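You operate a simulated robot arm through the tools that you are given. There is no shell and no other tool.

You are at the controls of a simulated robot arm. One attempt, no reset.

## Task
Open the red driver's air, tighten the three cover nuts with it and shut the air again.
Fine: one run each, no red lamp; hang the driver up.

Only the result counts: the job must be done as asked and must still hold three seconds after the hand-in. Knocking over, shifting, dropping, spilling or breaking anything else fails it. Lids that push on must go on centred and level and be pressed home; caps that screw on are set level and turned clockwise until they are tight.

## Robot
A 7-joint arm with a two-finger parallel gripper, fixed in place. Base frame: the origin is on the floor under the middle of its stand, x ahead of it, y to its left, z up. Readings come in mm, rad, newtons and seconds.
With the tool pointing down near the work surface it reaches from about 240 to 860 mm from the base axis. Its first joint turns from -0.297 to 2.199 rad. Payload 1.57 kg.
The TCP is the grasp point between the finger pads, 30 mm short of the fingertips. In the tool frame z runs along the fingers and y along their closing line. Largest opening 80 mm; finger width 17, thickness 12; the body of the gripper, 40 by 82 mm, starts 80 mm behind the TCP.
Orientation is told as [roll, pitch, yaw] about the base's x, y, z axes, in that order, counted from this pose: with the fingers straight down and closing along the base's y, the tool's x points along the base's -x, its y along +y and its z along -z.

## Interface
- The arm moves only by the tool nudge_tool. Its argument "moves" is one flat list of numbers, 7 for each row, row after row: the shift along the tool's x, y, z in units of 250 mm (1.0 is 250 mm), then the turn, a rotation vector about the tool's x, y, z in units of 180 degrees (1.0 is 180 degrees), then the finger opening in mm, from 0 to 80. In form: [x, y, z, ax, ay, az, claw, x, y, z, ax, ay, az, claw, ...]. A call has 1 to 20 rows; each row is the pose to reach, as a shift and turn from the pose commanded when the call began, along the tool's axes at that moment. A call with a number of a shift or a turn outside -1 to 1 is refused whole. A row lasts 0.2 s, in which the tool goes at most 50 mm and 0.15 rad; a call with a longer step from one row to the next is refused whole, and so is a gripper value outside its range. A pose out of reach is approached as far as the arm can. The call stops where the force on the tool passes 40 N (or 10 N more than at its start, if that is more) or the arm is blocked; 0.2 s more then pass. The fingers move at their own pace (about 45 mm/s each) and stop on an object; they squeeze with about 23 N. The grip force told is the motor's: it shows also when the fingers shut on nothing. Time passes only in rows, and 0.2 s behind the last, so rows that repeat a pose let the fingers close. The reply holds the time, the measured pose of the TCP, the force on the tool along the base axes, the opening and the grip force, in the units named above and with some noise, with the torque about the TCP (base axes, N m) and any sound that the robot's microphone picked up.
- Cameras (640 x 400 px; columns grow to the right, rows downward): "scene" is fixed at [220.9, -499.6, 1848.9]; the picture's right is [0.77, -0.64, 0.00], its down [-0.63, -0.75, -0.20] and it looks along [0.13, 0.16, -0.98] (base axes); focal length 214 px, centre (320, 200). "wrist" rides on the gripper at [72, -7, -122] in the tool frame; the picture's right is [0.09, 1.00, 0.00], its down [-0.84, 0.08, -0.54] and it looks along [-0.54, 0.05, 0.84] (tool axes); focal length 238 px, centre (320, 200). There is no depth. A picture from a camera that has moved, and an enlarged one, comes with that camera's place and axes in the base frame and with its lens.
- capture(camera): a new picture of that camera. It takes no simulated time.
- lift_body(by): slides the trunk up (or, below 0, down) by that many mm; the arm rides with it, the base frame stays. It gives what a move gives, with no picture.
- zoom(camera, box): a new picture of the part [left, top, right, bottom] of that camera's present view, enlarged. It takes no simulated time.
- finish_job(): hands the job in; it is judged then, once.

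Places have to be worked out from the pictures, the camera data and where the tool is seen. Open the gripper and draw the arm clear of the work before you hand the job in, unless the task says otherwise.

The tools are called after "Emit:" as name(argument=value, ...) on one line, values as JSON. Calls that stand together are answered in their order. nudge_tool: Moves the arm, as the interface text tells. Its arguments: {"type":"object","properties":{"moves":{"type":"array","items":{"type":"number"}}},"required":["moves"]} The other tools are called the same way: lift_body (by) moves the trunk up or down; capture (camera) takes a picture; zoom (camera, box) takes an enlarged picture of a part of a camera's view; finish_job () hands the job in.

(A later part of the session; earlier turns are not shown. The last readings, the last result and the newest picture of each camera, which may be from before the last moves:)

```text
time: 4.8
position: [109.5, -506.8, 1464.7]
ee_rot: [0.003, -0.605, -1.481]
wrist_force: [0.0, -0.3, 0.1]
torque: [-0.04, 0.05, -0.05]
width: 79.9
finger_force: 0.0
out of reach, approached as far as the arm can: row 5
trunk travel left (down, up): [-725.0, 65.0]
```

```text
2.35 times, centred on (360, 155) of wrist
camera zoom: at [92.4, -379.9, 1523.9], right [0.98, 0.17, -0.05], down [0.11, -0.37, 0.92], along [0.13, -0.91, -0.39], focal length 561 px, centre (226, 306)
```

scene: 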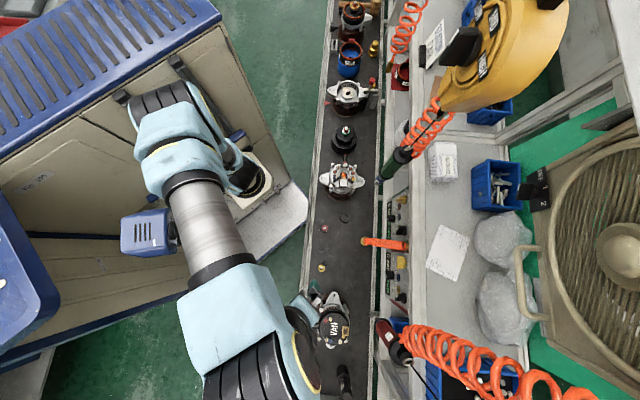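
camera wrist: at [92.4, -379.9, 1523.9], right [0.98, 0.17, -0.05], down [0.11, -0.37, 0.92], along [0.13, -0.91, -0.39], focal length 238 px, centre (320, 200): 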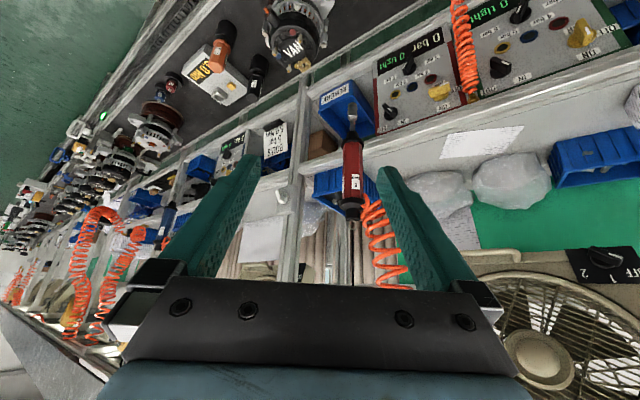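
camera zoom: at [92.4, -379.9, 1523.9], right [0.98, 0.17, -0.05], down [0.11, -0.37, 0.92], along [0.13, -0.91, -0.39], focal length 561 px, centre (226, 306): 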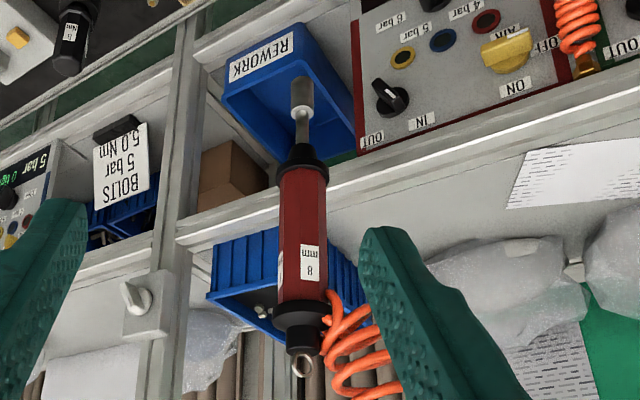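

The red panel is clearly visible: air valve at OFF, direction at IN, and the pressure mark seems to point at 5 bar. Before relying on that I'll turn the view back along the bench to search for any card about cover nuts.

Emit:
nudge_tool(moves=[0.108, 0.122, -0.036, -0.0254, 0, -0.0366, 80, 0.216, 0.244, -0.072, -0.0508, 0, -0.0732, 80, 0.324, 0.366, -0.108, -0.0762, 0, -0.1098, 80, 0.432, 0.488, -0.144, -0.1016, 0, -0.1464, 80, 0.54, 0.61, -0.18, -0.127, 0, -0.183, 80])

Emit:
capture(camera="wrist")

```text
time: 6.0
position: [234.0, -496.2, 1381.7]
ee_rot: [0.016, -0.62, -0.83]
wrist_force: [-0.7, 0.2, 0.4]
torque: [-0.03, -0.03, 0.01]
width: 79.7
finger_force: 0.1
out of reach, approached as far as the arm can: row 1, 2, 3, 4, 5
trunk travel left (down, up): [-725.0, 65.0]
```

```text
taken
camera wrist: at [140.3, -406.4, 1439.6], right [0.68, 0.74, -0.04], down [0.3, -0.22, 0.93], along [0.67, -0.64, -0.37], focal length 238 px, centre (320, 200)
```

wrist: 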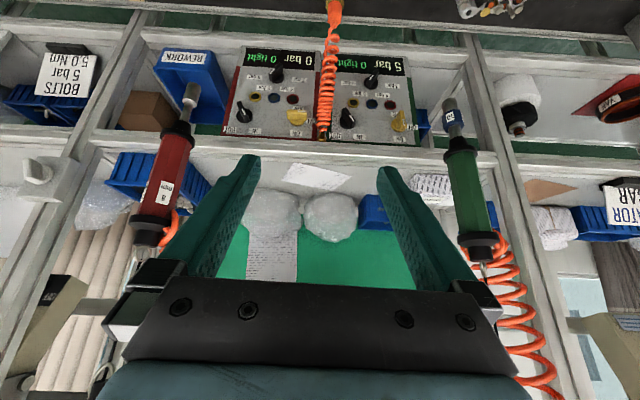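

Another good view: a written sheet is visible between the fingers. Zooming in on the papers and both panels.

Emit:
zoom(camera="wrist", box=[240, 220, 304, 285])

Emit:
zoom(camera="wrist", box=[220, 40, 330, 145])

Emit:
zoom(camera="wrist", box=[330, 40, 440, 145])

Emit:
zoom(camera="wrist", box=[480, 60, 640, 260])

Emit:
zoom(camera="wrist", box=[0, 20, 230, 250])

Emit:
zoom(camera="wrist", box=[270, 150, 370, 210])

```text
6.15 times, centred on (272, 252) of wrist
camera zoom: at [140.3, -406.4, 1439.6], right [0.68, 0.74, -0.04], down [0.3, -0.22, 0.93], along [0.67, -0.64, -0.37], focal length 1467 px, centre (615, -123)
```

zoom: 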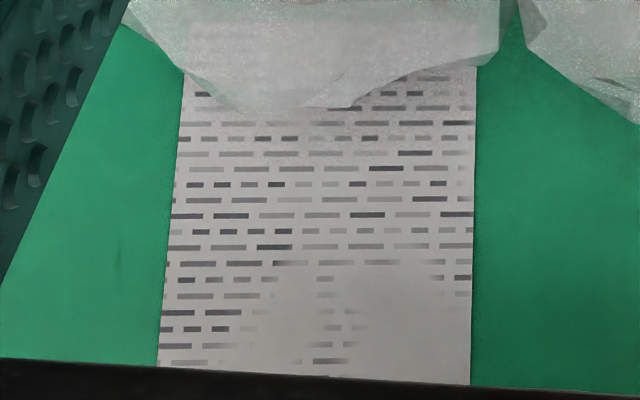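

```text
3.81 times, centred on (275, 92) of wrist
camera zoom: at [140.3, -406.4, 1439.6], right [0.68, 0.74, -0.04], down [0.3, -0.22, 0.93], along [0.67, -0.64, -0.37], focal length 908 px, centre (491, 610)
```

zoom: 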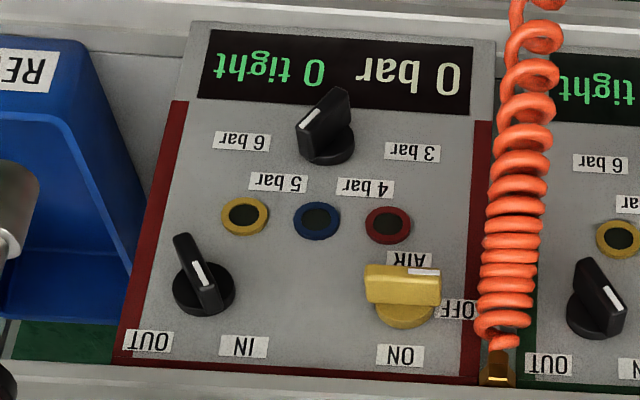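

```text
3.81 times, centred on (385, 92) of wrist
camera zoom: at [140.3, -406.4, 1439.6], right [0.68, 0.74, -0.04], down [0.3, -0.22, 0.93], along [0.67, -0.64, -0.37], focal length 908 px, centre (72, 610)
```

zoom: 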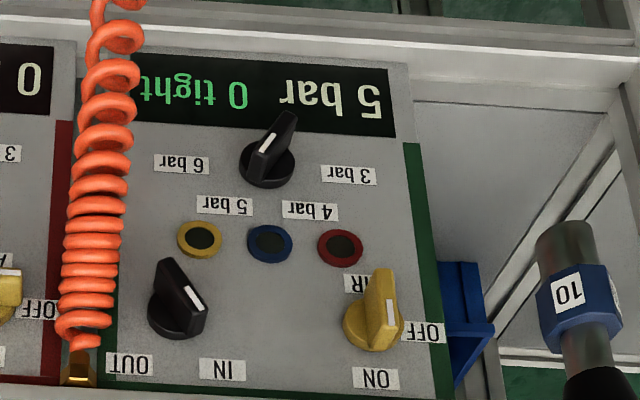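

```text
2.00 times, centred on (560, 160) of wrist
camera zoom: at [140.3, -406.4, 1439.6], right [0.68, 0.74, -0.04], down [0.3, -0.22, 0.93], along [0.67, -0.64, -0.37], focal length 477 px, centre (-160, 280)
```

zoom: 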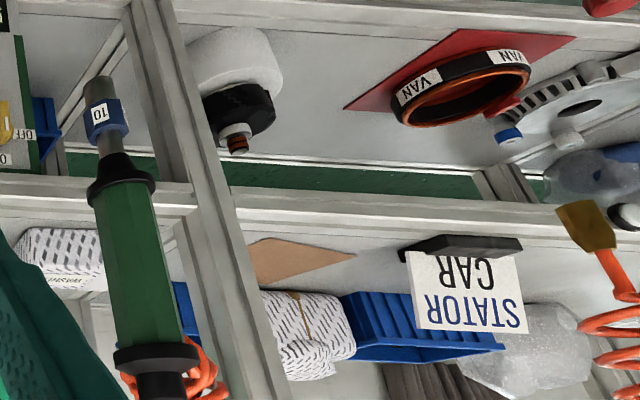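

```text
1.74 times, centred on (115, 135) of wrist
camera zoom: at [140.3, -406.4, 1439.6], right [0.68, 0.74, -0.04], down [0.3, -0.22, 0.93], along [0.67, -0.64, -0.37], focal length 414 px, centre (676, 313)
```

zoom: 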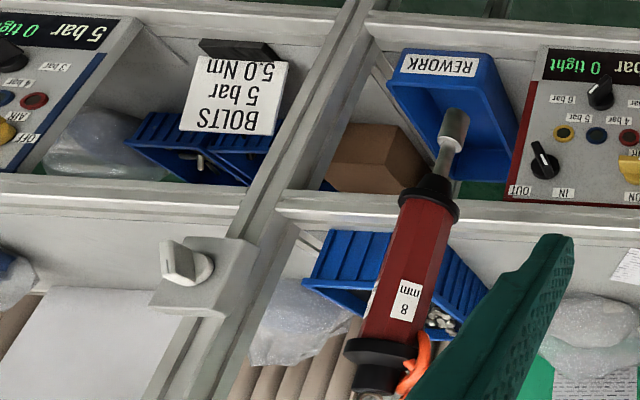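

```text
6.40 times, centred on (320, 180) of wrist
camera zoom: at [140.3, -406.4, 1439.6], right [0.68, 0.74, -0.04], down [0.3, -0.22, 0.93], along [0.67, -0.64, -0.37], focal length 1525 px, centre (320, 328)
```

zoom: 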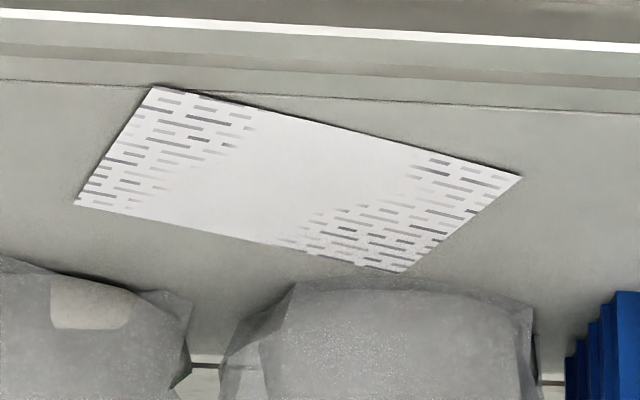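

Key findings: the panels are vertical (OFF label at ≈(425,-711,1089)), facing the robot. The red panel reads 0 bar with the valve at OFF, pressure at 5 bar and direction IN. The last pose was out of reach, so I'll make a small move to learn what the commanded reference is now.

Emit:
nudge_tool(moves=[-0.04, -0.1, 0.1, 0, 0, 0, 80, -0.08, -0.2, 0.2, 0, 0, 0, 80])

```text
time: 6.6
position: [230.0, -559.0, 1351.8]
ee_rot: [0.004, -0.604, -0.785]
wrist_force: [0.2, 0.3, 0.9]
torque: [-0.02, 0.01, -0.01]
width: 80.0
finger_force: 0.1
trunk travel left (down, up): [-725.0, 65.0]
```

The commanded reference is simply the pose actually reached. Now I'll bring the tool down to horizontal, pointing toward the bench, near (250,-590,1150).

Emit:
nudge_tool(moves=[0.0486, -0.0044, 0.1067, 0, -0.044, 0, 80, 0.0973, -0.0089, 0.2134, 0, -0.088, 0, 80, 0.1459, -0.0133, 0.32, 0, -0.132, 0, 80, 0.1945, -0.0177, 0.4267, 0, -0.176, 0, 80, 0.2431, -0.0221, 0.5334, 0, -0.22, 0, 80, 0.2918, -0.0266, 0.6401, 0, -0.264, 0, 80, 0.3404, -0.031, 0.7468, 0, -0.3078, 0, 80])

Emit:
capture(camera="wrist")

Emit:
capture(camera="scene")

```text
time: 8.2
position: [248.5, -588.4, 1147.6]
ee_rot: [2.308, -1.569, -3.092]
wrist_force: [-0.3, -0.7, 0.6]
torque: [0.05, 0.08, -0.05]
width: 79.9
finger_force: 0.0
trunk travel left (down, up): [-725.0, 65.0]
```

```text
taken
camera wrist: at [158.9, -506.3, 1075.2], right [0.7, 0.7, -0.09], down [-0.33, 0.44, 0.84], along [0.63, -0.56, 0.54], focal length 238 px, centre (320, 200)
```

wrist: 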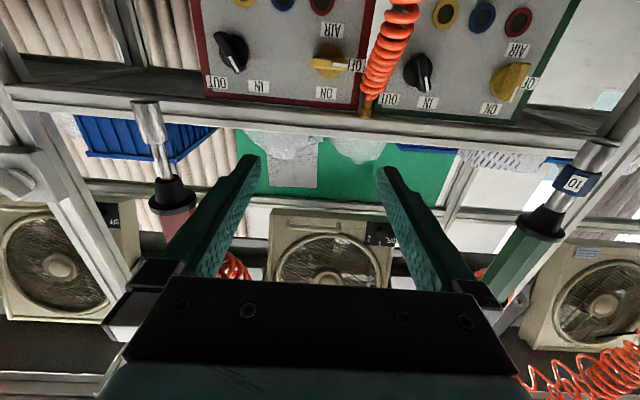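

```text
taken
```

scene: 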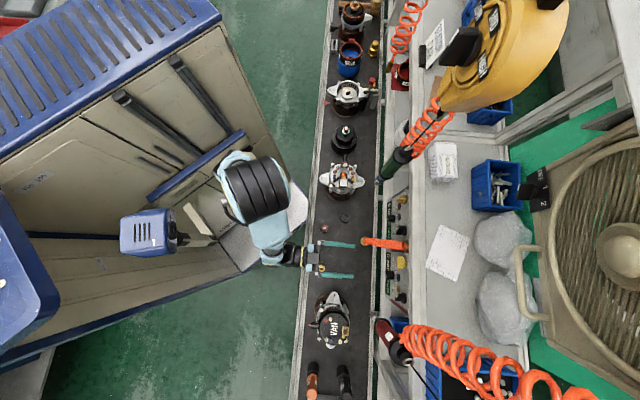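

The tool is horizontal and faces the panels. Zooming in on the red panel's valve from here.

Emit:
zoom(camera="wrist", box=[280, 0, 420, 120])

Emit:
zoom(camera="wrist", box=[100, 80, 240, 240])

Emit:
zoom(camera="scene", box=[290, 220, 430, 310])

```text
3.33 times, centred on (350, 60) of wrist
camera zoom: at [158.9, -506.3, 1075.2], right [0.7, 0.7, -0.09], down [-0.33, 0.44, 0.84], along [0.63, -0.56, 0.54], focal length 794 px, centre (220, 667)
```

zoom: 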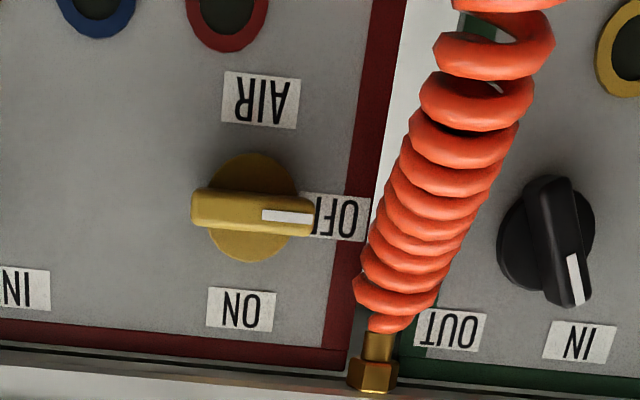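

```text
2.50 times, centred on (170, 160) of wrist
camera zoom: at [158.9, -506.3, 1075.2], right [0.7, 0.7, -0.09], down [-0.33, 0.44, 0.84], along [0.63, -0.56, 0.54], focal length 596 px, centre (695, 300)
```

zoom: 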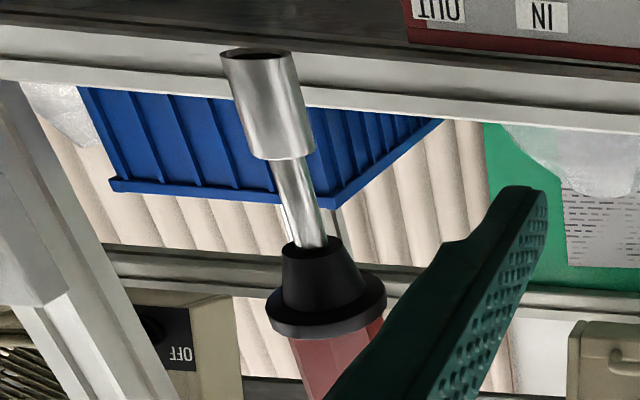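

```text
4.44 times, centred on (360, 265) of scene
camera zoom: at [220.9, -499.6, 1848.9], right [0.77, -0.64, 0.0], down [-0.63, -0.75, -0.2], along [0.13, 0.16, -0.98], focal length 953 px, centre (142, -89)
```

zoom: 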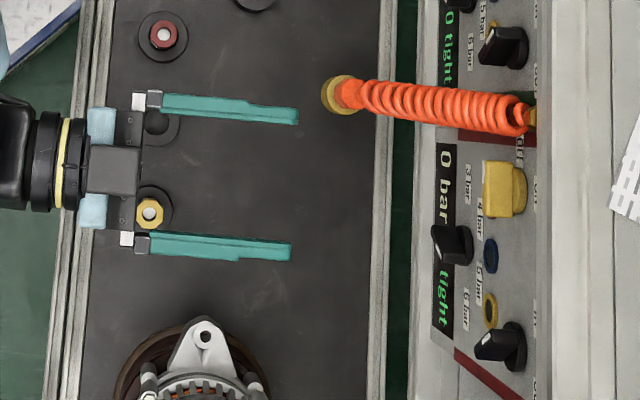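

The bench runs at 45° (panel normal at azimuth −45°). The valve slab's front centre is at ≈(385,-715,1091) and is horizontal at OFF. I'll roll the gripper −90° so it closes vertically, drop to z≈1091 and narrow the opening to 40 mm.

Emit:
nudge_tool(moves=[0.02, 0.003, 0, 0, 0, -0.0455, 60, 0.04, 0.006, 0, 0, 0, -0.091, 50, 0.06, 0.009, 0, 0, 0, -0.1365, 40, 0.08, 0.012, 0, 0, 0, -0.182, 40, 0.1, 0.015, 0, 0, 0, -0.2275, 40, 0.12, 0.018, 0, 0, 0, -0.273, 40, 0.14, 0.02, 0, 0, 0, -0.3185, 40, 0.16, 0.022, 0, 0, 0, -0.364, 40, 0.18, 0.024, 0, 0, 0, -0.4095, 40, 0.2, 0.026, 0, 0, 0, -0.455, 40, 0.2264, 0.028, 0, 0, 0, -0.5, 40])

Emit:
capture(camera="wrist")

Emit:
zoom(camera="scene", box=[290, 220, 430, 310])

```text
time: 10.6
position: [350.3, -615.7, 1226.4]
ee_rot: [-1.503, -0.038, 0.75]
wrist_force: [-0.1, 0.3, -1.0]
torque: [0.0, -0.01, 0.0]
width: 40.1
finger_force: 0.1
out of reach, approached as far as the arm can: row 3, 4, 5, 6, 7, 8, 9, 10, 11
trunk travel left (down, up): [-725.0, 65.0]
```

```text
taken
camera wrist: at [216.4, -577.0, 1238.9], right [-0.09, 0.01, -1.0], down [0.24, 0.97, -0.01], along [0.97, -0.24, -0.09], focal length 238 px, centre (320, 200)
```

wrist: 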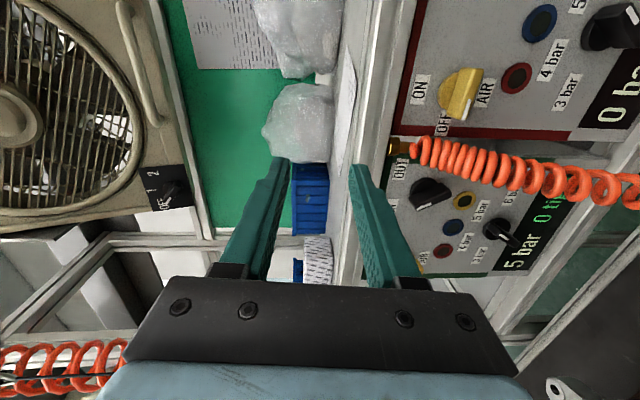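

```text
4.44 times, centred on (360, 265) of scene
camera zoom: at [220.9, -499.6, 1848.9], right [0.77, -0.64, 0.0], down [-0.63, -0.75, -0.2], along [0.13, 0.16, -0.98], focal length 953 px, centre (142, -89)
```

zoom: 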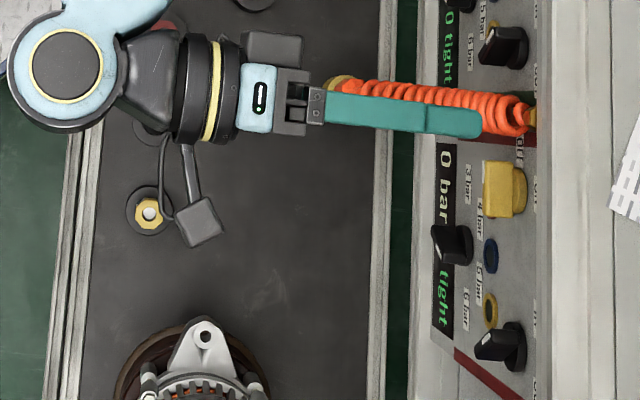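

At this roll the exact spot was out of reach, so the arm stopped at (350,-616,1226) with roughly the right orientation. From here I'll try moving down toward the valve approach point to see whether that side of the workspace is reachable with this roll.

Emit:
nudge_tool(moves=[0.04, 0.11, 0.02, 0, 0, 0, 40, 0.08, 0.22, 0.04, 0, 0, 0, 40, 0.12, 0.33, 0.07, 0, 0, 0, 40, 0.16, 0.43, 0.09, 0, 0, 0, 40, 0.197, 0.53, 0.11, 0, 0, 0, 40])

Emit:
capture(camera="wrist")

```text
time: 11.8
position: [351.5, -641.6, 1195.1]
ee_rot: [-1.442, -0.064, 0.736]
wrist_force: [0.5, 0.4, -0.6]
torque: [-0.04, -0.02, 0.03]
width: 40.1
finger_force: 0.0
out of reach, approached as far as the arm can: row 1, 2, 3, 4, 5
trunk travel left (down, up): [-725.0, 65.0]
```

```text
taken
camera wrist: at [218.1, -601.6, 1212.3], right [-0.11, 0.08, -0.99], down [0.25, 0.97, 0.05], along [0.96, -0.24, -0.12], focal length 238 px, centre (320, 200)
```

wrist: 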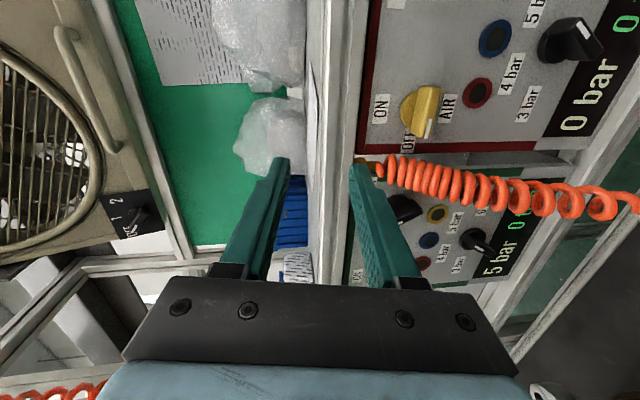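

It seems limited by height with this roll. The trunk can lower the whole arm instead, so I'll first back off to a clearer pose with the exact orientation (closing vertical, pointing into the panel) at z≈1240, then ride down with the trunk.

Emit:
nudge_tool(moves=[0.054, -0.09, -0.033, 0.0206, -0.0066, -0.0108, 40, 0.108, -0.18, -0.066, 0.0412, -0.0131, -0.0215, 40])

```text
time: 12.4
position: [335.5, -651.6, 1272.2]
ee_rot: [-1.554, -0.012, 0.774]
wrist_force: [0.0, -0.9, -0.3]
torque: [0.0, 0.04, 0.0]
width: 40.2
finger_force: 0.0
out of reach, approached as far as the arm can: row 1, 2
trunk travel left (down, up): [-725.0, 65.0]
```

Orientation is now right at (335.5,-651.6,1272). I'll lower the trunk by 100 mm and check.

Emit:
lift_body(by=-100)

Emit:
capture(camera="scene")

Emit:
capture(camera="wrist")

```text
time: 13.7
position: [334.7, -652.2, 1171.9]
ee_rot: [-1.553, -0.011, 0.775]
wrist_force: [0.9, 0.4, -0.6]
torque: [-0.04, -0.01, -0.02]
width: 39.9
finger_force: 0.0
trunk travel left (down, up): [-625.0, 165.0]
```

```text
taken
```

scene: 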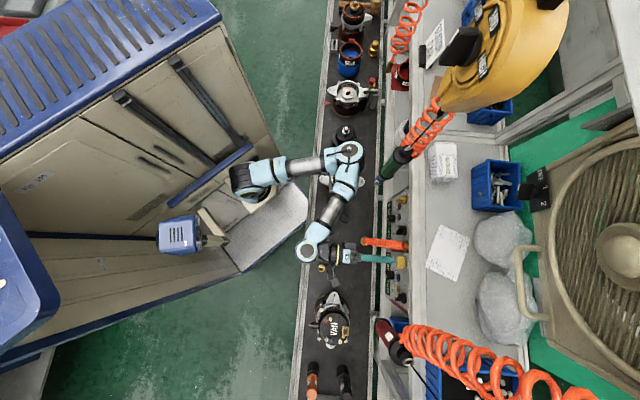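

```text
taken
camera wrist: at [198.6, -615.8, 1179.1], right [-0.07, -0.04, -1.0], down [0.22, 0.97, -0.06], along [0.97, -0.22, -0.06], focal length 238 px, centre (320, 200)
```

wrist: 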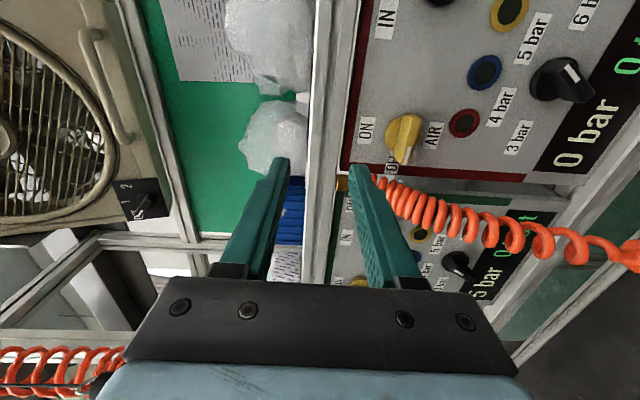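

The arm now has its elbow out over the line near the uncovered unit, so before lowering further I want the elbow's height. I'll zoom on it, then compare after a small trunk step.

Emit:
zoom(camera="scene", box=[225, 100, 385, 200])

Emit:
lift_body(by=-30)

Emit:
zoom(camera="scene", box=[225, 100, 385, 200])

```text
4.00 times, centred on (305, 150) of scene
camera zoom: at [220.9, -499.6, 1848.9], right [0.77, -0.64, 0.0], down [-0.63, -0.75, -0.2], along [0.13, 0.16, -0.98], focal length 858 px, centre (380, 400)
```

zoom: 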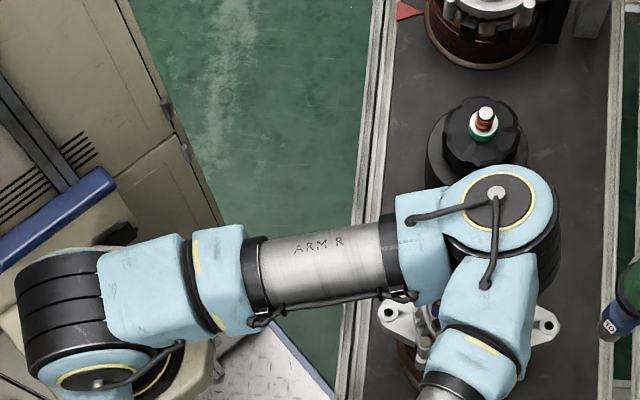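

```text
time: 14.5
position: [334.8, -651.0, 1140.8]
ee_rot: [-1.553, -0.012, 0.775]
wrist_force: [-0.1, -0.6, 0.3]
torque: [-0.01, -0.07, -0.01]
width: 40.0
finger_force: 0.0
trunk travel left (down, up): [-595.0, 195.0]
```

```text
4.00 times, centred on (305, 150) of scene
camera zoom: at [220.9, -499.6, 1848.9], right [0.77, -0.64, 0.0], down [-0.63, -0.75, -0.2], along [0.13, 0.16, -0.98], focal length 858 px, centre (380, 400)
```

zoom: 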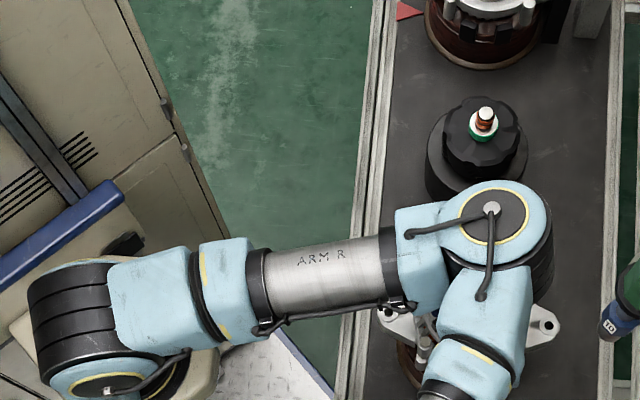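

The elbow in this rolled configuration sits only about 100 mm above the line's parts, so that route is risky. I'll raise the trunk back and return to the unrolled pose, then turn the lever by pushing its end with closed fingers instead.

Emit:
lift_body(by=130)

Emit:
nudge_tool(moves=[-0.01, 0, -0.02, 0, 0, 0.045, 40, -0.02, 0, -0.04, 0, 0, 0.09, 40, -0.03, 0, -0.06, 0, 0, 0.135, 40, -0.04, 0, -0.08, 0, 0, 0.18, 40, -0.05, 0, -0.1, 0, 0, 0.225, 40, -0.06, 0, -0.12, 0, 0, 0.27, 40, -0.06, 0, -0.14, 0, 0, 0.315, 40, -0.06, 0, -0.16, 0, 0, 0.36, 40, -0.06, 0, -0.18, 0, 0, 0.405, 40, -0.06, 0, -0.2, 0, 0, 0.45, 40, -0.06, 0, -0.2, 0, 0, 0.495, 40])

Emit:
capture(camera="scene")

Emit:
capture(camera="wrist")

```text
time: 16.1
position: [335.1, -652.1, 1270.8]
ee_rot: [-1.551, -0.013, 0.775]
wrist_force: [-0.1, -0.2, -0.5]
torque: [0.04, -0.04, 0.01]
width: 39.9
finger_force: 0.0
trunk travel left (down, up): [-725.0, 65.0]
```

```text
time: 18.5
position: [309.2, -605.5, 1272.0]
ee_rot: [-0.027, -1.55, -0.767]
wrist_force: [0.1, -0.3, -0.2]
torque: [0.01, -0.04, -0.01]
width: 40.2
finger_force: 0.0
trunk travel left (down, up): [-725.0, 65.0]
```

```text
taken
```

scene: 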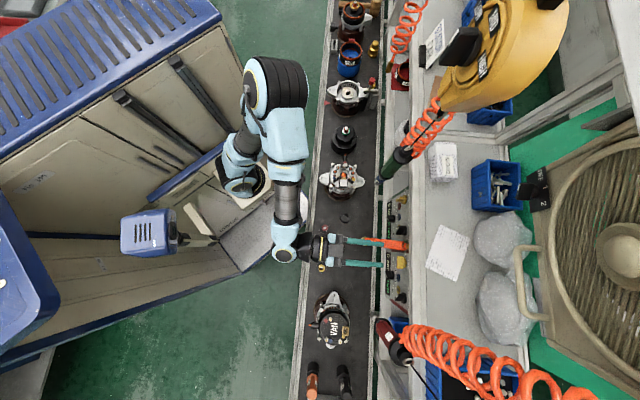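

```text
taken
camera wrist: at [219.0, -522.4, 1202.1], right [0.71, 0.7, -0.09], down [-0.31, 0.43, 0.85], along [0.63, -0.57, 0.52], focal length 238 px, centre (320, 200)
```

wrist: 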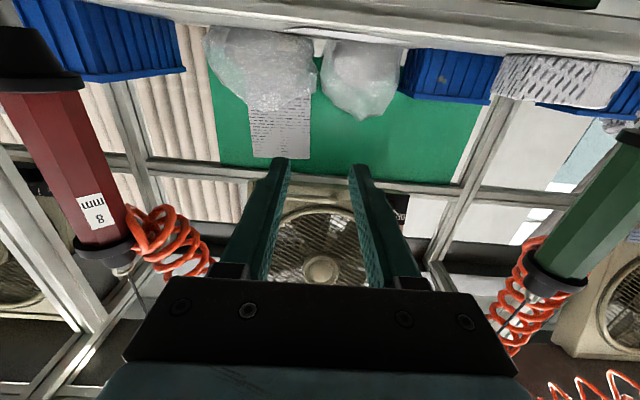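

The tool is back in the neutral horizontal pose. I'll close the fingers and descend to a point just above the lever's right end (−e1 side), still ~50 mm in front of it.

Emit:
nudge_tool(moves=[0.158, -0.0475, 0.057, -0.0007, -0.0016, 0, 0, 0.316, -0.095, 0.114, -0.0014, -0.0032, 0, 0, 0.475, -0.1425, 0.171, -0.0021, -0.0048, 0, 0, 0.633, -0.19, 0.228, -0.0028, -0.0063, 0.0006, 0])

Emit:
capture(camera="wrist")

Emit:
zoom(camera="scene", box=[290, 220, 430, 310])

```text
time: 19.5
position: [313.5, -677.0, 1115.0]
ee_rot: [-2.191, -1.568, 1.405]
wrist_force: [0.3, -0.2, 0.7]
torque: [0.01, 0.02, -0.02]
width: 0.2
finger_force: 21.1
trunk travel left (down, up): [-725.0, 65.0]
```

```text
taken
camera wrist: at [223.9, -595.5, 1042.4], right [0.71, 0.7, -0.09], down [-0.33, 0.44, 0.84], along [0.63, -0.56, 0.54], focal length 238 px, centre (320, 200)
```

wrist: 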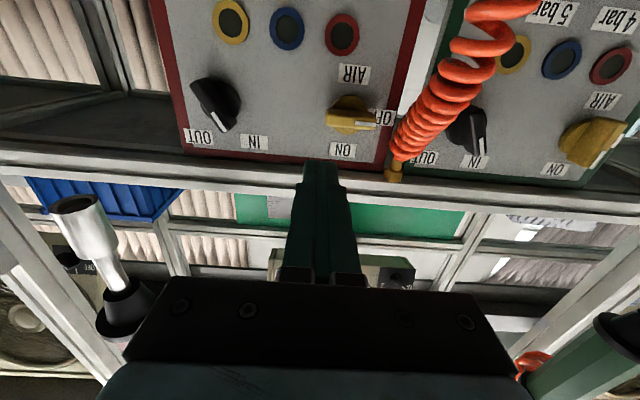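

```text
4.44 times, centred on (360, 265) of scene
camera zoom: at [220.9, -499.6, 1848.9], right [0.77, -0.64, 0.0], down [-0.63, -0.75, -0.2], along [0.13, 0.16, -0.98], focal length 953 px, centre (142, -89)
```

zoom: 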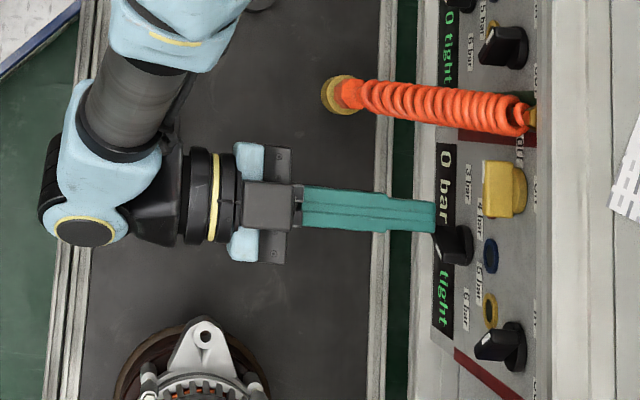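

Reached accurately. Zooming in to refine the lever's location relative to the fingertip.

Emit:
zoom(camera="wrist", box=[260, 60, 420, 180])

Emit:
zoom(camera="scene", box=[378, 245, 418, 275])

```text
3.33 times, centred on (340, 120) of wrist
camera zoom: at [223.9, -595.5, 1042.4], right [0.71, 0.7, -0.09], down [-0.33, 0.44, 0.84], along [0.63, -0.56, 0.54], focal length 794 px, centre (253, 467)
```

zoom: 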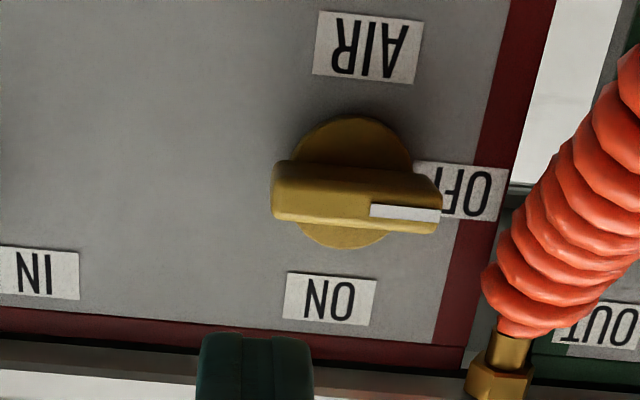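

```text
13.33 times, centred on (398, 260) of scene
camera zoom: at [220.9, -499.6, 1848.9], right [0.77, -0.64, 0.0], down [-0.63, -0.75, -0.2], along [0.13, 0.16, -0.98], focal length 2860 px, centre (-720, -600)
```

zoom: 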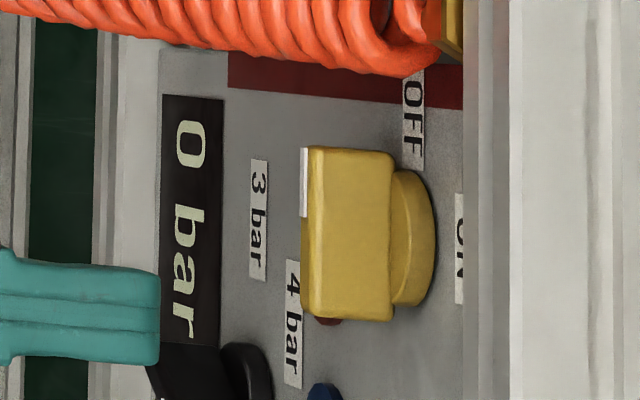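

The lever axis refines to e1≈−232, z≈1092 (slab depth n 776–795). The fingertip is correctly above the lever's right end, so I'll advance 62 mm into the panel gap beside it.

Emit:
nudge_tool(moves=[0.01, 0.004, 0.12, 0, 0, 0, 0, 0.01, 0.004, 0.2, 0, 0, 0, 0, 0.01, 0.004, 0.246, 0, 0, 0, 0])

Emit:
zoom(camera="wrist", box=[240, 60, 420, 195])

Emit:
zoom(camera="scene", box=[378, 245, 418, 275])

```text
time: 20.3
position: [357.5, -721.4, 1111.4]
ee_rot: [-2.267, -1.568, 1.481]
wrist_force: [-0.4, -0.5, 0.1]
torque: [0.02, 0.0, 0.0]
width: 0.2
finger_force: 21.2
trunk travel left (down, up): [-725.0, 65.0]
```

```text
2.96 times, centred on (330, 128) of wrist
camera zoom: at [268.1, -640.1, 1039.3], right [0.7, 0.7, -0.09], down [-0.33, 0.44, 0.84], along [0.63, -0.56, 0.54], focal length 706 px, centre (290, 415)
```

zoom: 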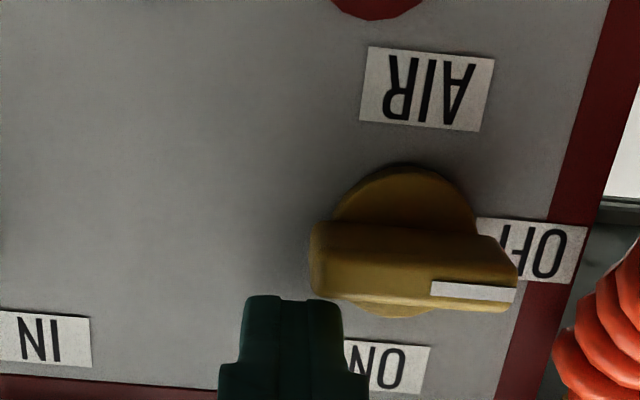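

```text
13.33 times, centred on (398, 260) of scene
camera zoom: at [220.9, -499.6, 1848.9], right [0.77, -0.64, 0.0], down [-0.63, -0.75, -0.2], along [0.13, 0.16, -0.98], focal length 2860 px, centre (-720, -600)
```

zoom: 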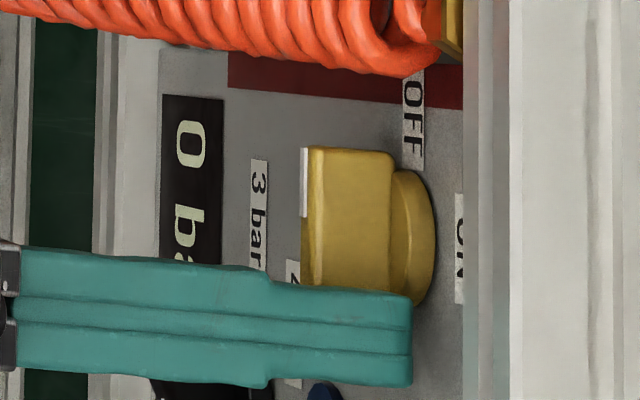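

The fingertip sits above the lever's right end with about 8 mm overlap and no contact. Now I'll press the end down in small steps, watching the force.

Emit:
nudge_tool(moves=[0.016, 0.008, 0, 0, 0, 0, 0, 0.032, 0.008, 0, 0, 0, 0, 0, 0.048, 0.008, 0, 0, 0, 0, 0, 0.064, 0.008, 0, 0, 0, 0, 0, 0.08, 0.008, 0, 0, 0, 0, 0, 0.096, 0.008, 0, 0, 0, 0, 0])

Emit:
zoom(camera="wrist", box=[240, 60, 420, 195])

Emit:
zoom(camera="scene", box=[378, 245, 418, 275])

```text
time: 21.7
position: [358.0, -719.9, 1085.5]
ee_rot: [-1.627, -1.572, 0.843]
wrist_force: [-0.7, -0.4, 0.1]
torque: [-0.03, -0.04, -0.02]
width: 0.0
finger_force: 21.2
trunk travel left (down, up): [-725.0, 65.0]
```

```text
2.96 times, centred on (330, 128) of wrist
camera zoom: at [268.3, -637.9, 1013.4], right [0.7, 0.7, -0.09], down [-0.33, 0.44, 0.84], along [0.63, -0.56, 0.54], focal length 706 px, centre (290, 415)
```

zoom: 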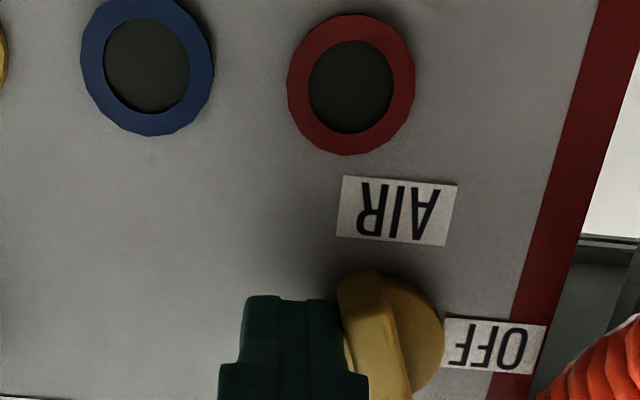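

```text
13.33 times, centred on (398, 260) of scene
camera zoom: at [220.9, -499.6, 1848.9], right [0.77, -0.64, 0.0], down [-0.63, -0.75, -0.2], along [0.13, 0.16, -0.98], focal length 2860 px, centre (-720, -600)
```

zoom: 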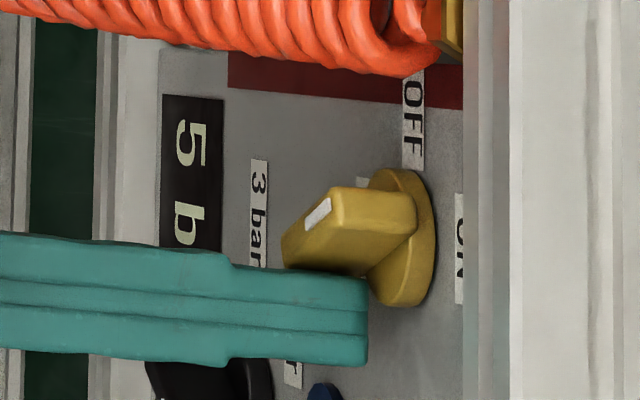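

The display now shows 5 bar and the lever is most of the way round. I'll nudge it inward to bring it fully to ON.

Emit:
nudge_tool(moves=[0, 0.012, 0, 0, 0, 0, 0, 0, 0.024, 0, 0, 0, 0, 0, 0, 0.032, 0, 0, 0, 0, 0])

Emit:
zoom(camera="wrist", box=[240, 60, 420, 195])

Emit:
zoom(camera="scene", box=[378, 245, 418, 275])

```text
time: 22.5
position: [363.4, -716.1, 1084.9]
ee_rot: [-0.37, -1.568, -0.419]
wrist_force: [-12.0, -5.1, -5.9]
torque: [0.0, 0.09, -0.09]
width: 0.0
finger_force: 21.0
trunk travel left (down, up): [-725.0, 65.0]
```

```text
2.96 times, centred on (330, 128) of wrist
camera zoom: at [273.1, -633.4, 1013.2], right [0.71, 0.7, -0.09], down [-0.32, 0.44, 0.84], along [0.63, -0.56, 0.54], focal length 706 px, centre (290, 415)
```

zoom: 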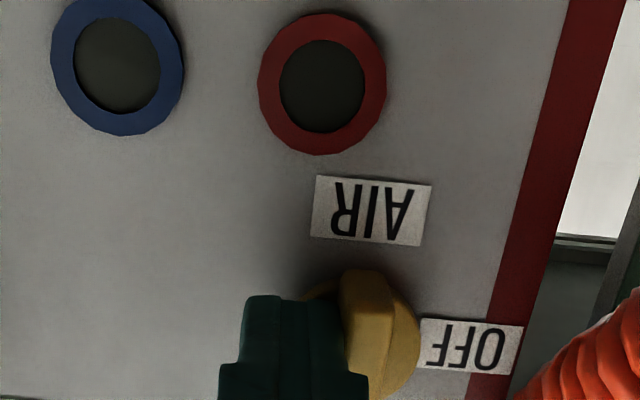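

```text
13.33 times, centred on (398, 260) of scene
camera zoom: at [220.9, -499.6, 1848.9], right [0.77, -0.64, 0.0], down [-0.63, -0.75, -0.2], along [0.13, 0.16, -0.98], focal length 2860 px, centre (-720, -600)
```

zoom: 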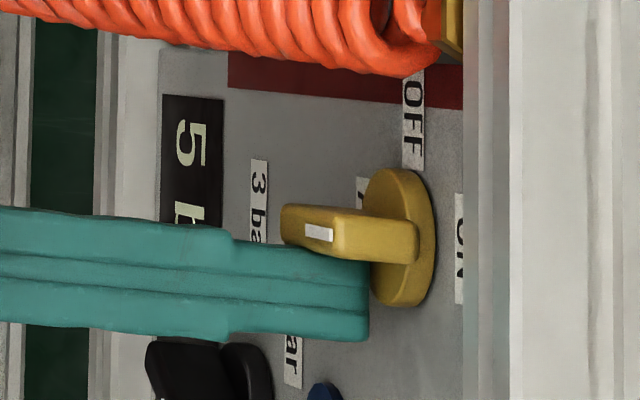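

The lever is at its ON stop (≈14 N side load). I'll back off sideways and then withdraw straight out.

Emit:
nudge_tool(moves=[0, -0.04, 0, 0, 0, 0, 0, 0, -0.05, -0.1, 0, 0, 0, 0, 0, -0.05, -0.25, 0, 0, 0, 0, 0, -0.05, -0.4, 0, 0, 0, 0])

Emit:
capture(camera="wrist")

Emit:
zoom(camera="scene", box=[370, 235, 426, 310])

```text
time: 23.5
position: [287.0, -651.7, 1083.7]
ee_rot: [-1.746, -1.571, 0.961]
wrist_force: [0.3, 0.4, 0.2]
torque: [0.0, 0.0, -0.04]
width: 0.1
finger_force: 20.8
trunk travel left (down, up): [-725.0, 65.0]
```

```text
taken
camera wrist: at [196.5, -571.2, 1011.8], right [0.7, 0.7, -0.09], down [-0.33, 0.44, 0.84], along [0.63, -0.56, 0.54], focal length 238 px, centre (320, 200)
```

wrist: 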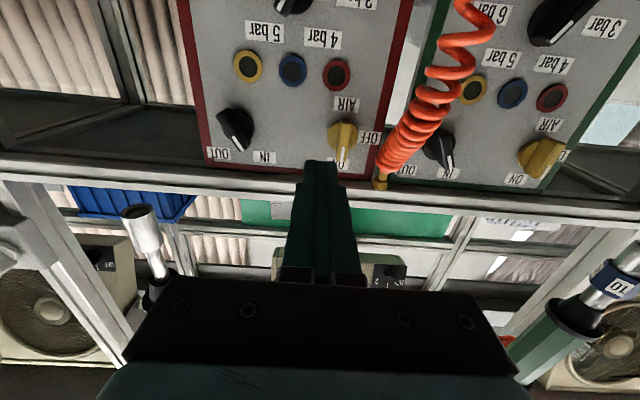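

```text
5.33 times, centred on (398, 272) of scene
camera zoom: at [220.9, -499.6, 1848.9], right [0.77, -0.64, 0.0], down [-0.63, -0.75, -0.2], along [0.13, 0.16, -0.98], focal length 1144 px, centre (-96, -187)
```

zoom: 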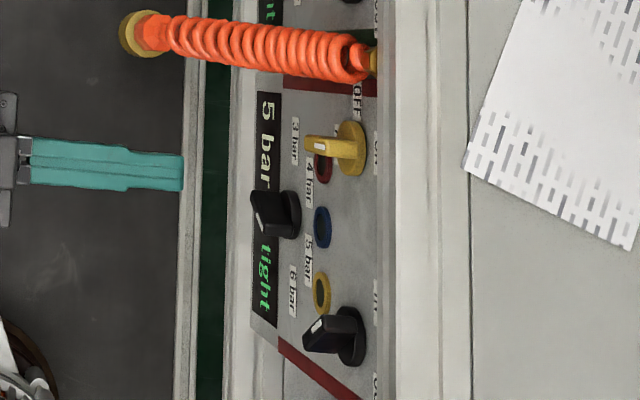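

Air is open: 5 bar on the display and the lever at ON. Now I'll study the VAN nuts and the red driver in detail from the scene camera.

Emit:
zoom(camera="scene", box=[316, 308, 356, 333])

Emit:
zoom(camera="scene", box=[316, 326, 356, 351])

Emit:
zoom(camera="scene", box=[364, 305, 428, 370])

Emit:
zoom(camera="scene", box=[368, 308, 400, 328])

Emit:
zoom(camera="wrist", box=[100, 190, 200, 300])

```text
16.00 times, centred on (336, 320) of scene
camera zoom: at [220.9, -499.6, 1848.9], right [0.77, -0.64, 0.0], down [-0.63, -0.75, -0.2], along [0.13, 0.16, -0.98], focal length 3432 px, centre (64, -1728)
```

zoom: 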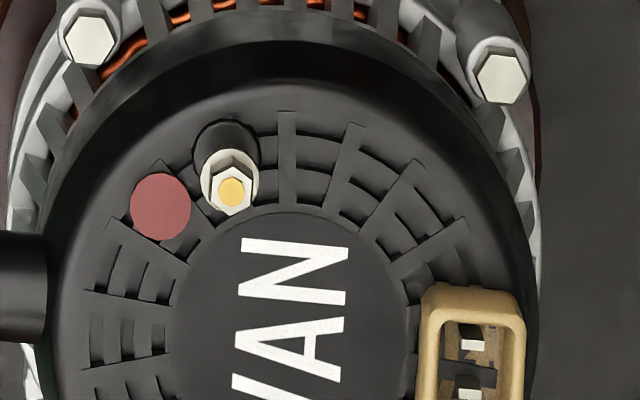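

```text
16.00 times, centred on (336, 338) of scene
camera zoom: at [220.9, -499.6, 1848.9], right [0.77, -0.64, 0.0], down [-0.63, -0.75, -0.2], along [0.13, 0.16, -0.98], focal length 3432 px, centre (64, -2016)
```

zoom: 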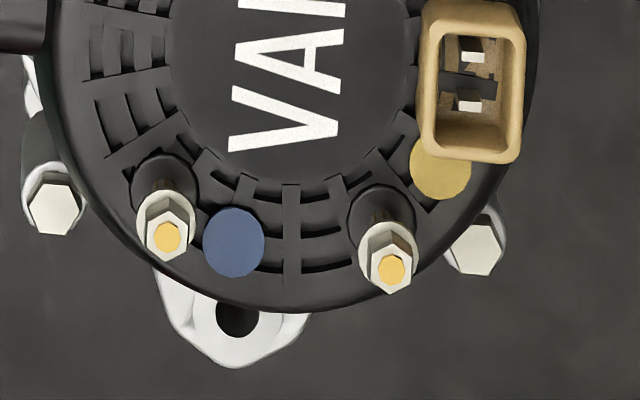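

```text
6.15 times, centred on (396, 338) of scene
camera zoom: at [220.9, -499.6, 1848.9], right [0.77, -0.64, 0.0], down [-0.63, -0.75, -0.2], along [0.13, 0.16, -0.98], focal length 1320 px, centre (-148, -646)
```

zoom: 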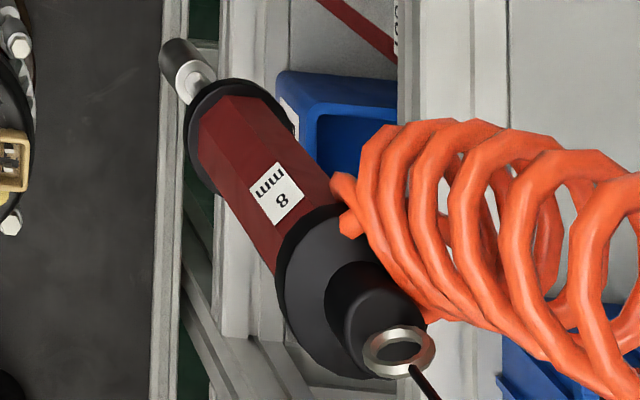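

```text
16.00 times, centred on (384, 318) of scene
camera zoom: at [220.9, -499.6, 1848.9], right [0.77, -0.64, 0.0], down [-0.63, -0.75, -0.2], along [0.13, 0.16, -0.98], focal length 3432 px, centre (-704, -1688)
```

zoom: 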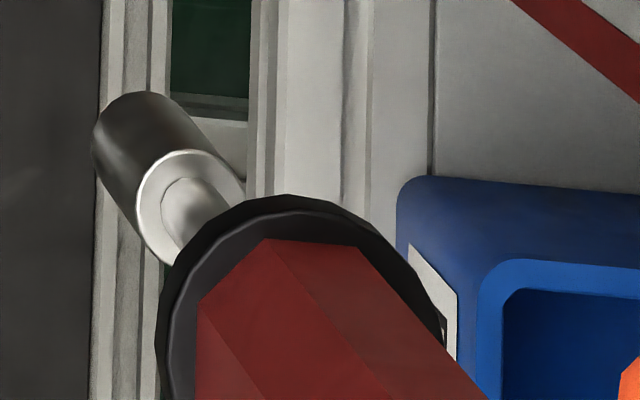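

```text
3.64 times, centred on (150, 245) of wrist
camera zoom: at [196.5, -571.2, 1011.8], right [0.7, 0.7, -0.09], down [-0.33, 0.44, 0.84], along [0.63, -0.56, 0.54], focal length 867 px, centre (938, 36)
```

zoom: 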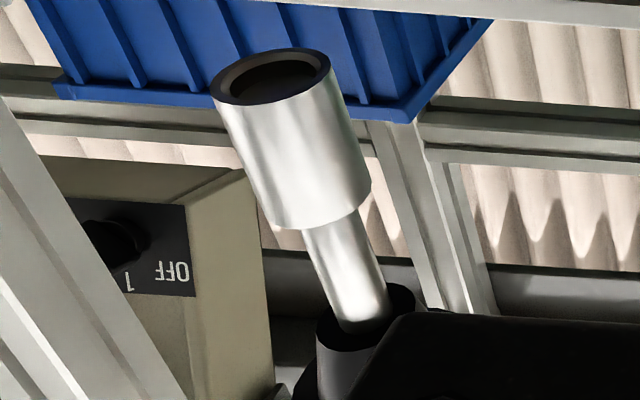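

The red driver's axis triangulates to about (211,-767) with the socket tip at z≈1130, lower flange ≈1235 and red body ≈1240–1365. The nuts are at z≈1010. To measure the nuts accurately I'll raise and swing the tool to vertical, away from the panel.

Emit:
nudge_tool(moves=[-0.06, 0.009, -0.038, 0, 0.0455, 0, 0, -0.12, 0.018, -0.076, 0, 0.091, 0, 0, -0.18, 0.027, -0.115, 0, 0.1365, 0, 0, -0.24, 0.036, -0.153, 0, 0.182, 0, 0, -0.3, 0.045, -0.19, 0, 0.2275, 0, 0, -0.36, 0.054, -0.23, 0, 0.273, 0, 0, -0.42, 0.063, -0.268, 0, 0.3185, 0, 0, -0.48, 0.072, -0.306, 0, 0.364, 0, 0, -0.54, 0.081, -0.345, 0, 0.4095, 0, 0, -0.6, 0.09, -0.383, 0, 0.455, 0, 0, -0.664, 0.099, -0.4216, 0, 0.5, 0, 0])

```text
time: 25.9
position: [229.6, -560.7, 1252.4]
ee_rot: [-0.001, 0.003, -0.786]
wrist_force: [0.0, -0.5, -0.6]
torque: [0.02, -0.03, 0.01]
width: 0.0
finger_force: 20.8
trunk travel left (down, up): [-725.0, 65.0]
```

Now moving to a vertical pose near (60,-635,1220), facing −y, with fingers open so the wrist camera can see the VAN nuts.

Emit:
nudge_tool(moves=[0.045, -0.115, 0.02, 0, 0, 0.0417, 80, 0.09, -0.23, 0.04, 0, 0, 0.0833, 80, 0.135, -0.345, 0.06, 0, 0, 0.125, 80, 0.18, -0.46, 0.08, 0, 0, 0.1667, 80, 0.225, -0.575, 0.1, 0, 0, 0.2083, 80, 0.269, -0.69, 0.12, 0, 0, 0.25, 80, 0.269, -0.69, 0.12, 0, 0, 0.25, 80])

Emit:
capture(camera="wrist")

Emit:
capture(camera="scene")

```text
time: 27.5
position: [58.1, -634.3, 1226.6]
ee_rot: [0.0, -0.001, -1.575]
wrist_force: [0.1, 0.0, 1.0]
torque: [0.0, 0.02, 0.01]
width: 80.1
finger_force: 0.0
trunk travel left (down, up): [-725.0, 65.0]
```

```text
taken
camera wrist: at [52.4, -562.9, 1347.2], right [1.0, 0.09, 0.0], down [0.08, -0.84, 0.54], along [0.05, -0.54, -0.84], focal length 238 px, centre (320, 200)
```

wrist: 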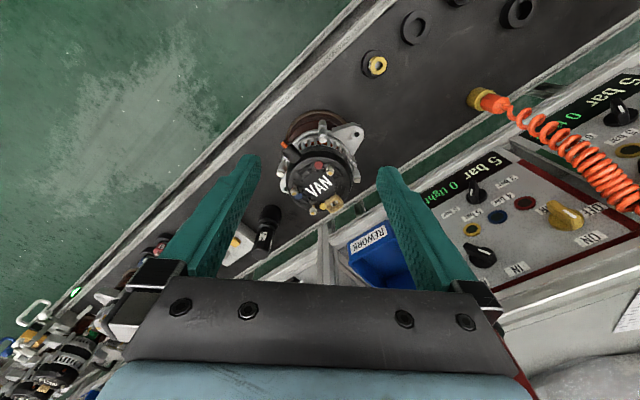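

```text
taken
```

scene: 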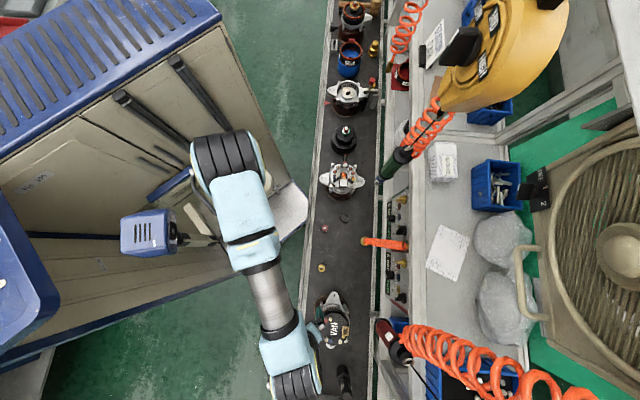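

The VAN cover is clearly visible between the fingers. Zooming in on the nuts from this pose.

Emit:
zoom(camera="wrist", box=[270, 140, 380, 220])

Emit:
zoom(camera="wrist", box=[290, 155, 350, 215])

```text
5.00 times, centred on (325, 180) of wrist
camera zoom: at [52.4, -562.9, 1347.2], right [1.0, 0.09, 0.0], down [0.08, -0.84, 0.54], along [0.05, -0.54, -0.84], focal length 1192 px, centre (295, 300)
```

zoom: 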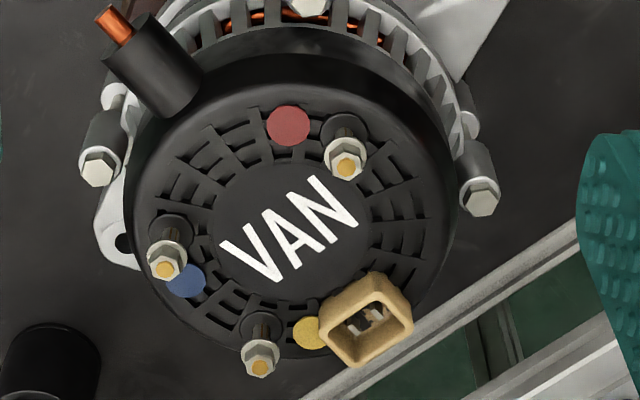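

```text
6.67 times, centred on (320, 185) of wrist
camera zoom: at [52.4, -562.9, 1347.2], right [1.0, 0.09, 0.0], down [0.08, -0.84, 0.54], along [0.05, -0.54, -0.84], focal length 1589 px, centre (320, 300)
```

zoom: 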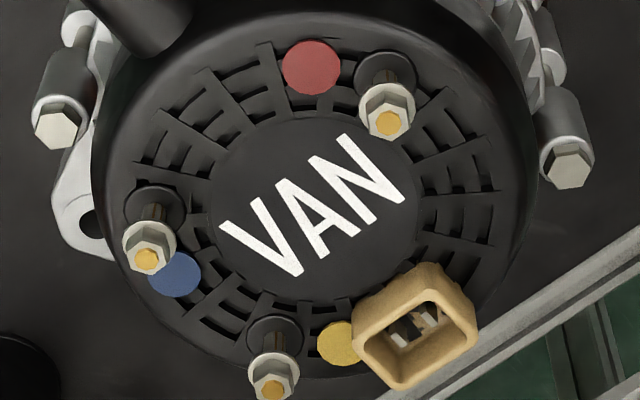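

Nuts (stud tops) triangulate to: N1 (83,-723), N2 (29,-765), N3 (62,-801), all at z≈1020. The nuts sit high on their studs. Next I'll test whether the horizontal tool pointing at azimuth −45° reaches above these nuts, first by yawing back.

Emit:
nudge_tool(moves=[0, -0.03, -0.02, 0, 0, -0.0417, 80, 0, -0.06, -0.04, 0, 0, -0.0833, 80, 0, -0.09, -0.06, 0, 0, -0.125, 80, 0, -0.12, -0.08, 0, 0, -0.1667, 80, 0, -0.15, -0.1, 0, 0, -0.2083, 80, 0, -0.18, -0.12, 0, 0, -0.25, 80])

```text
time: 28.9
position: [13.9, -633.2, 1253.2]
ee_rot: [0.0, -0.001, -0.784]
wrist_force: [-0.3, 0.7, -0.4]
torque: [0.01, -0.01, 0.02]
width: 80.1
finger_force: 0.0
trunk travel left (down, up): [-725.0, 65.0]
```

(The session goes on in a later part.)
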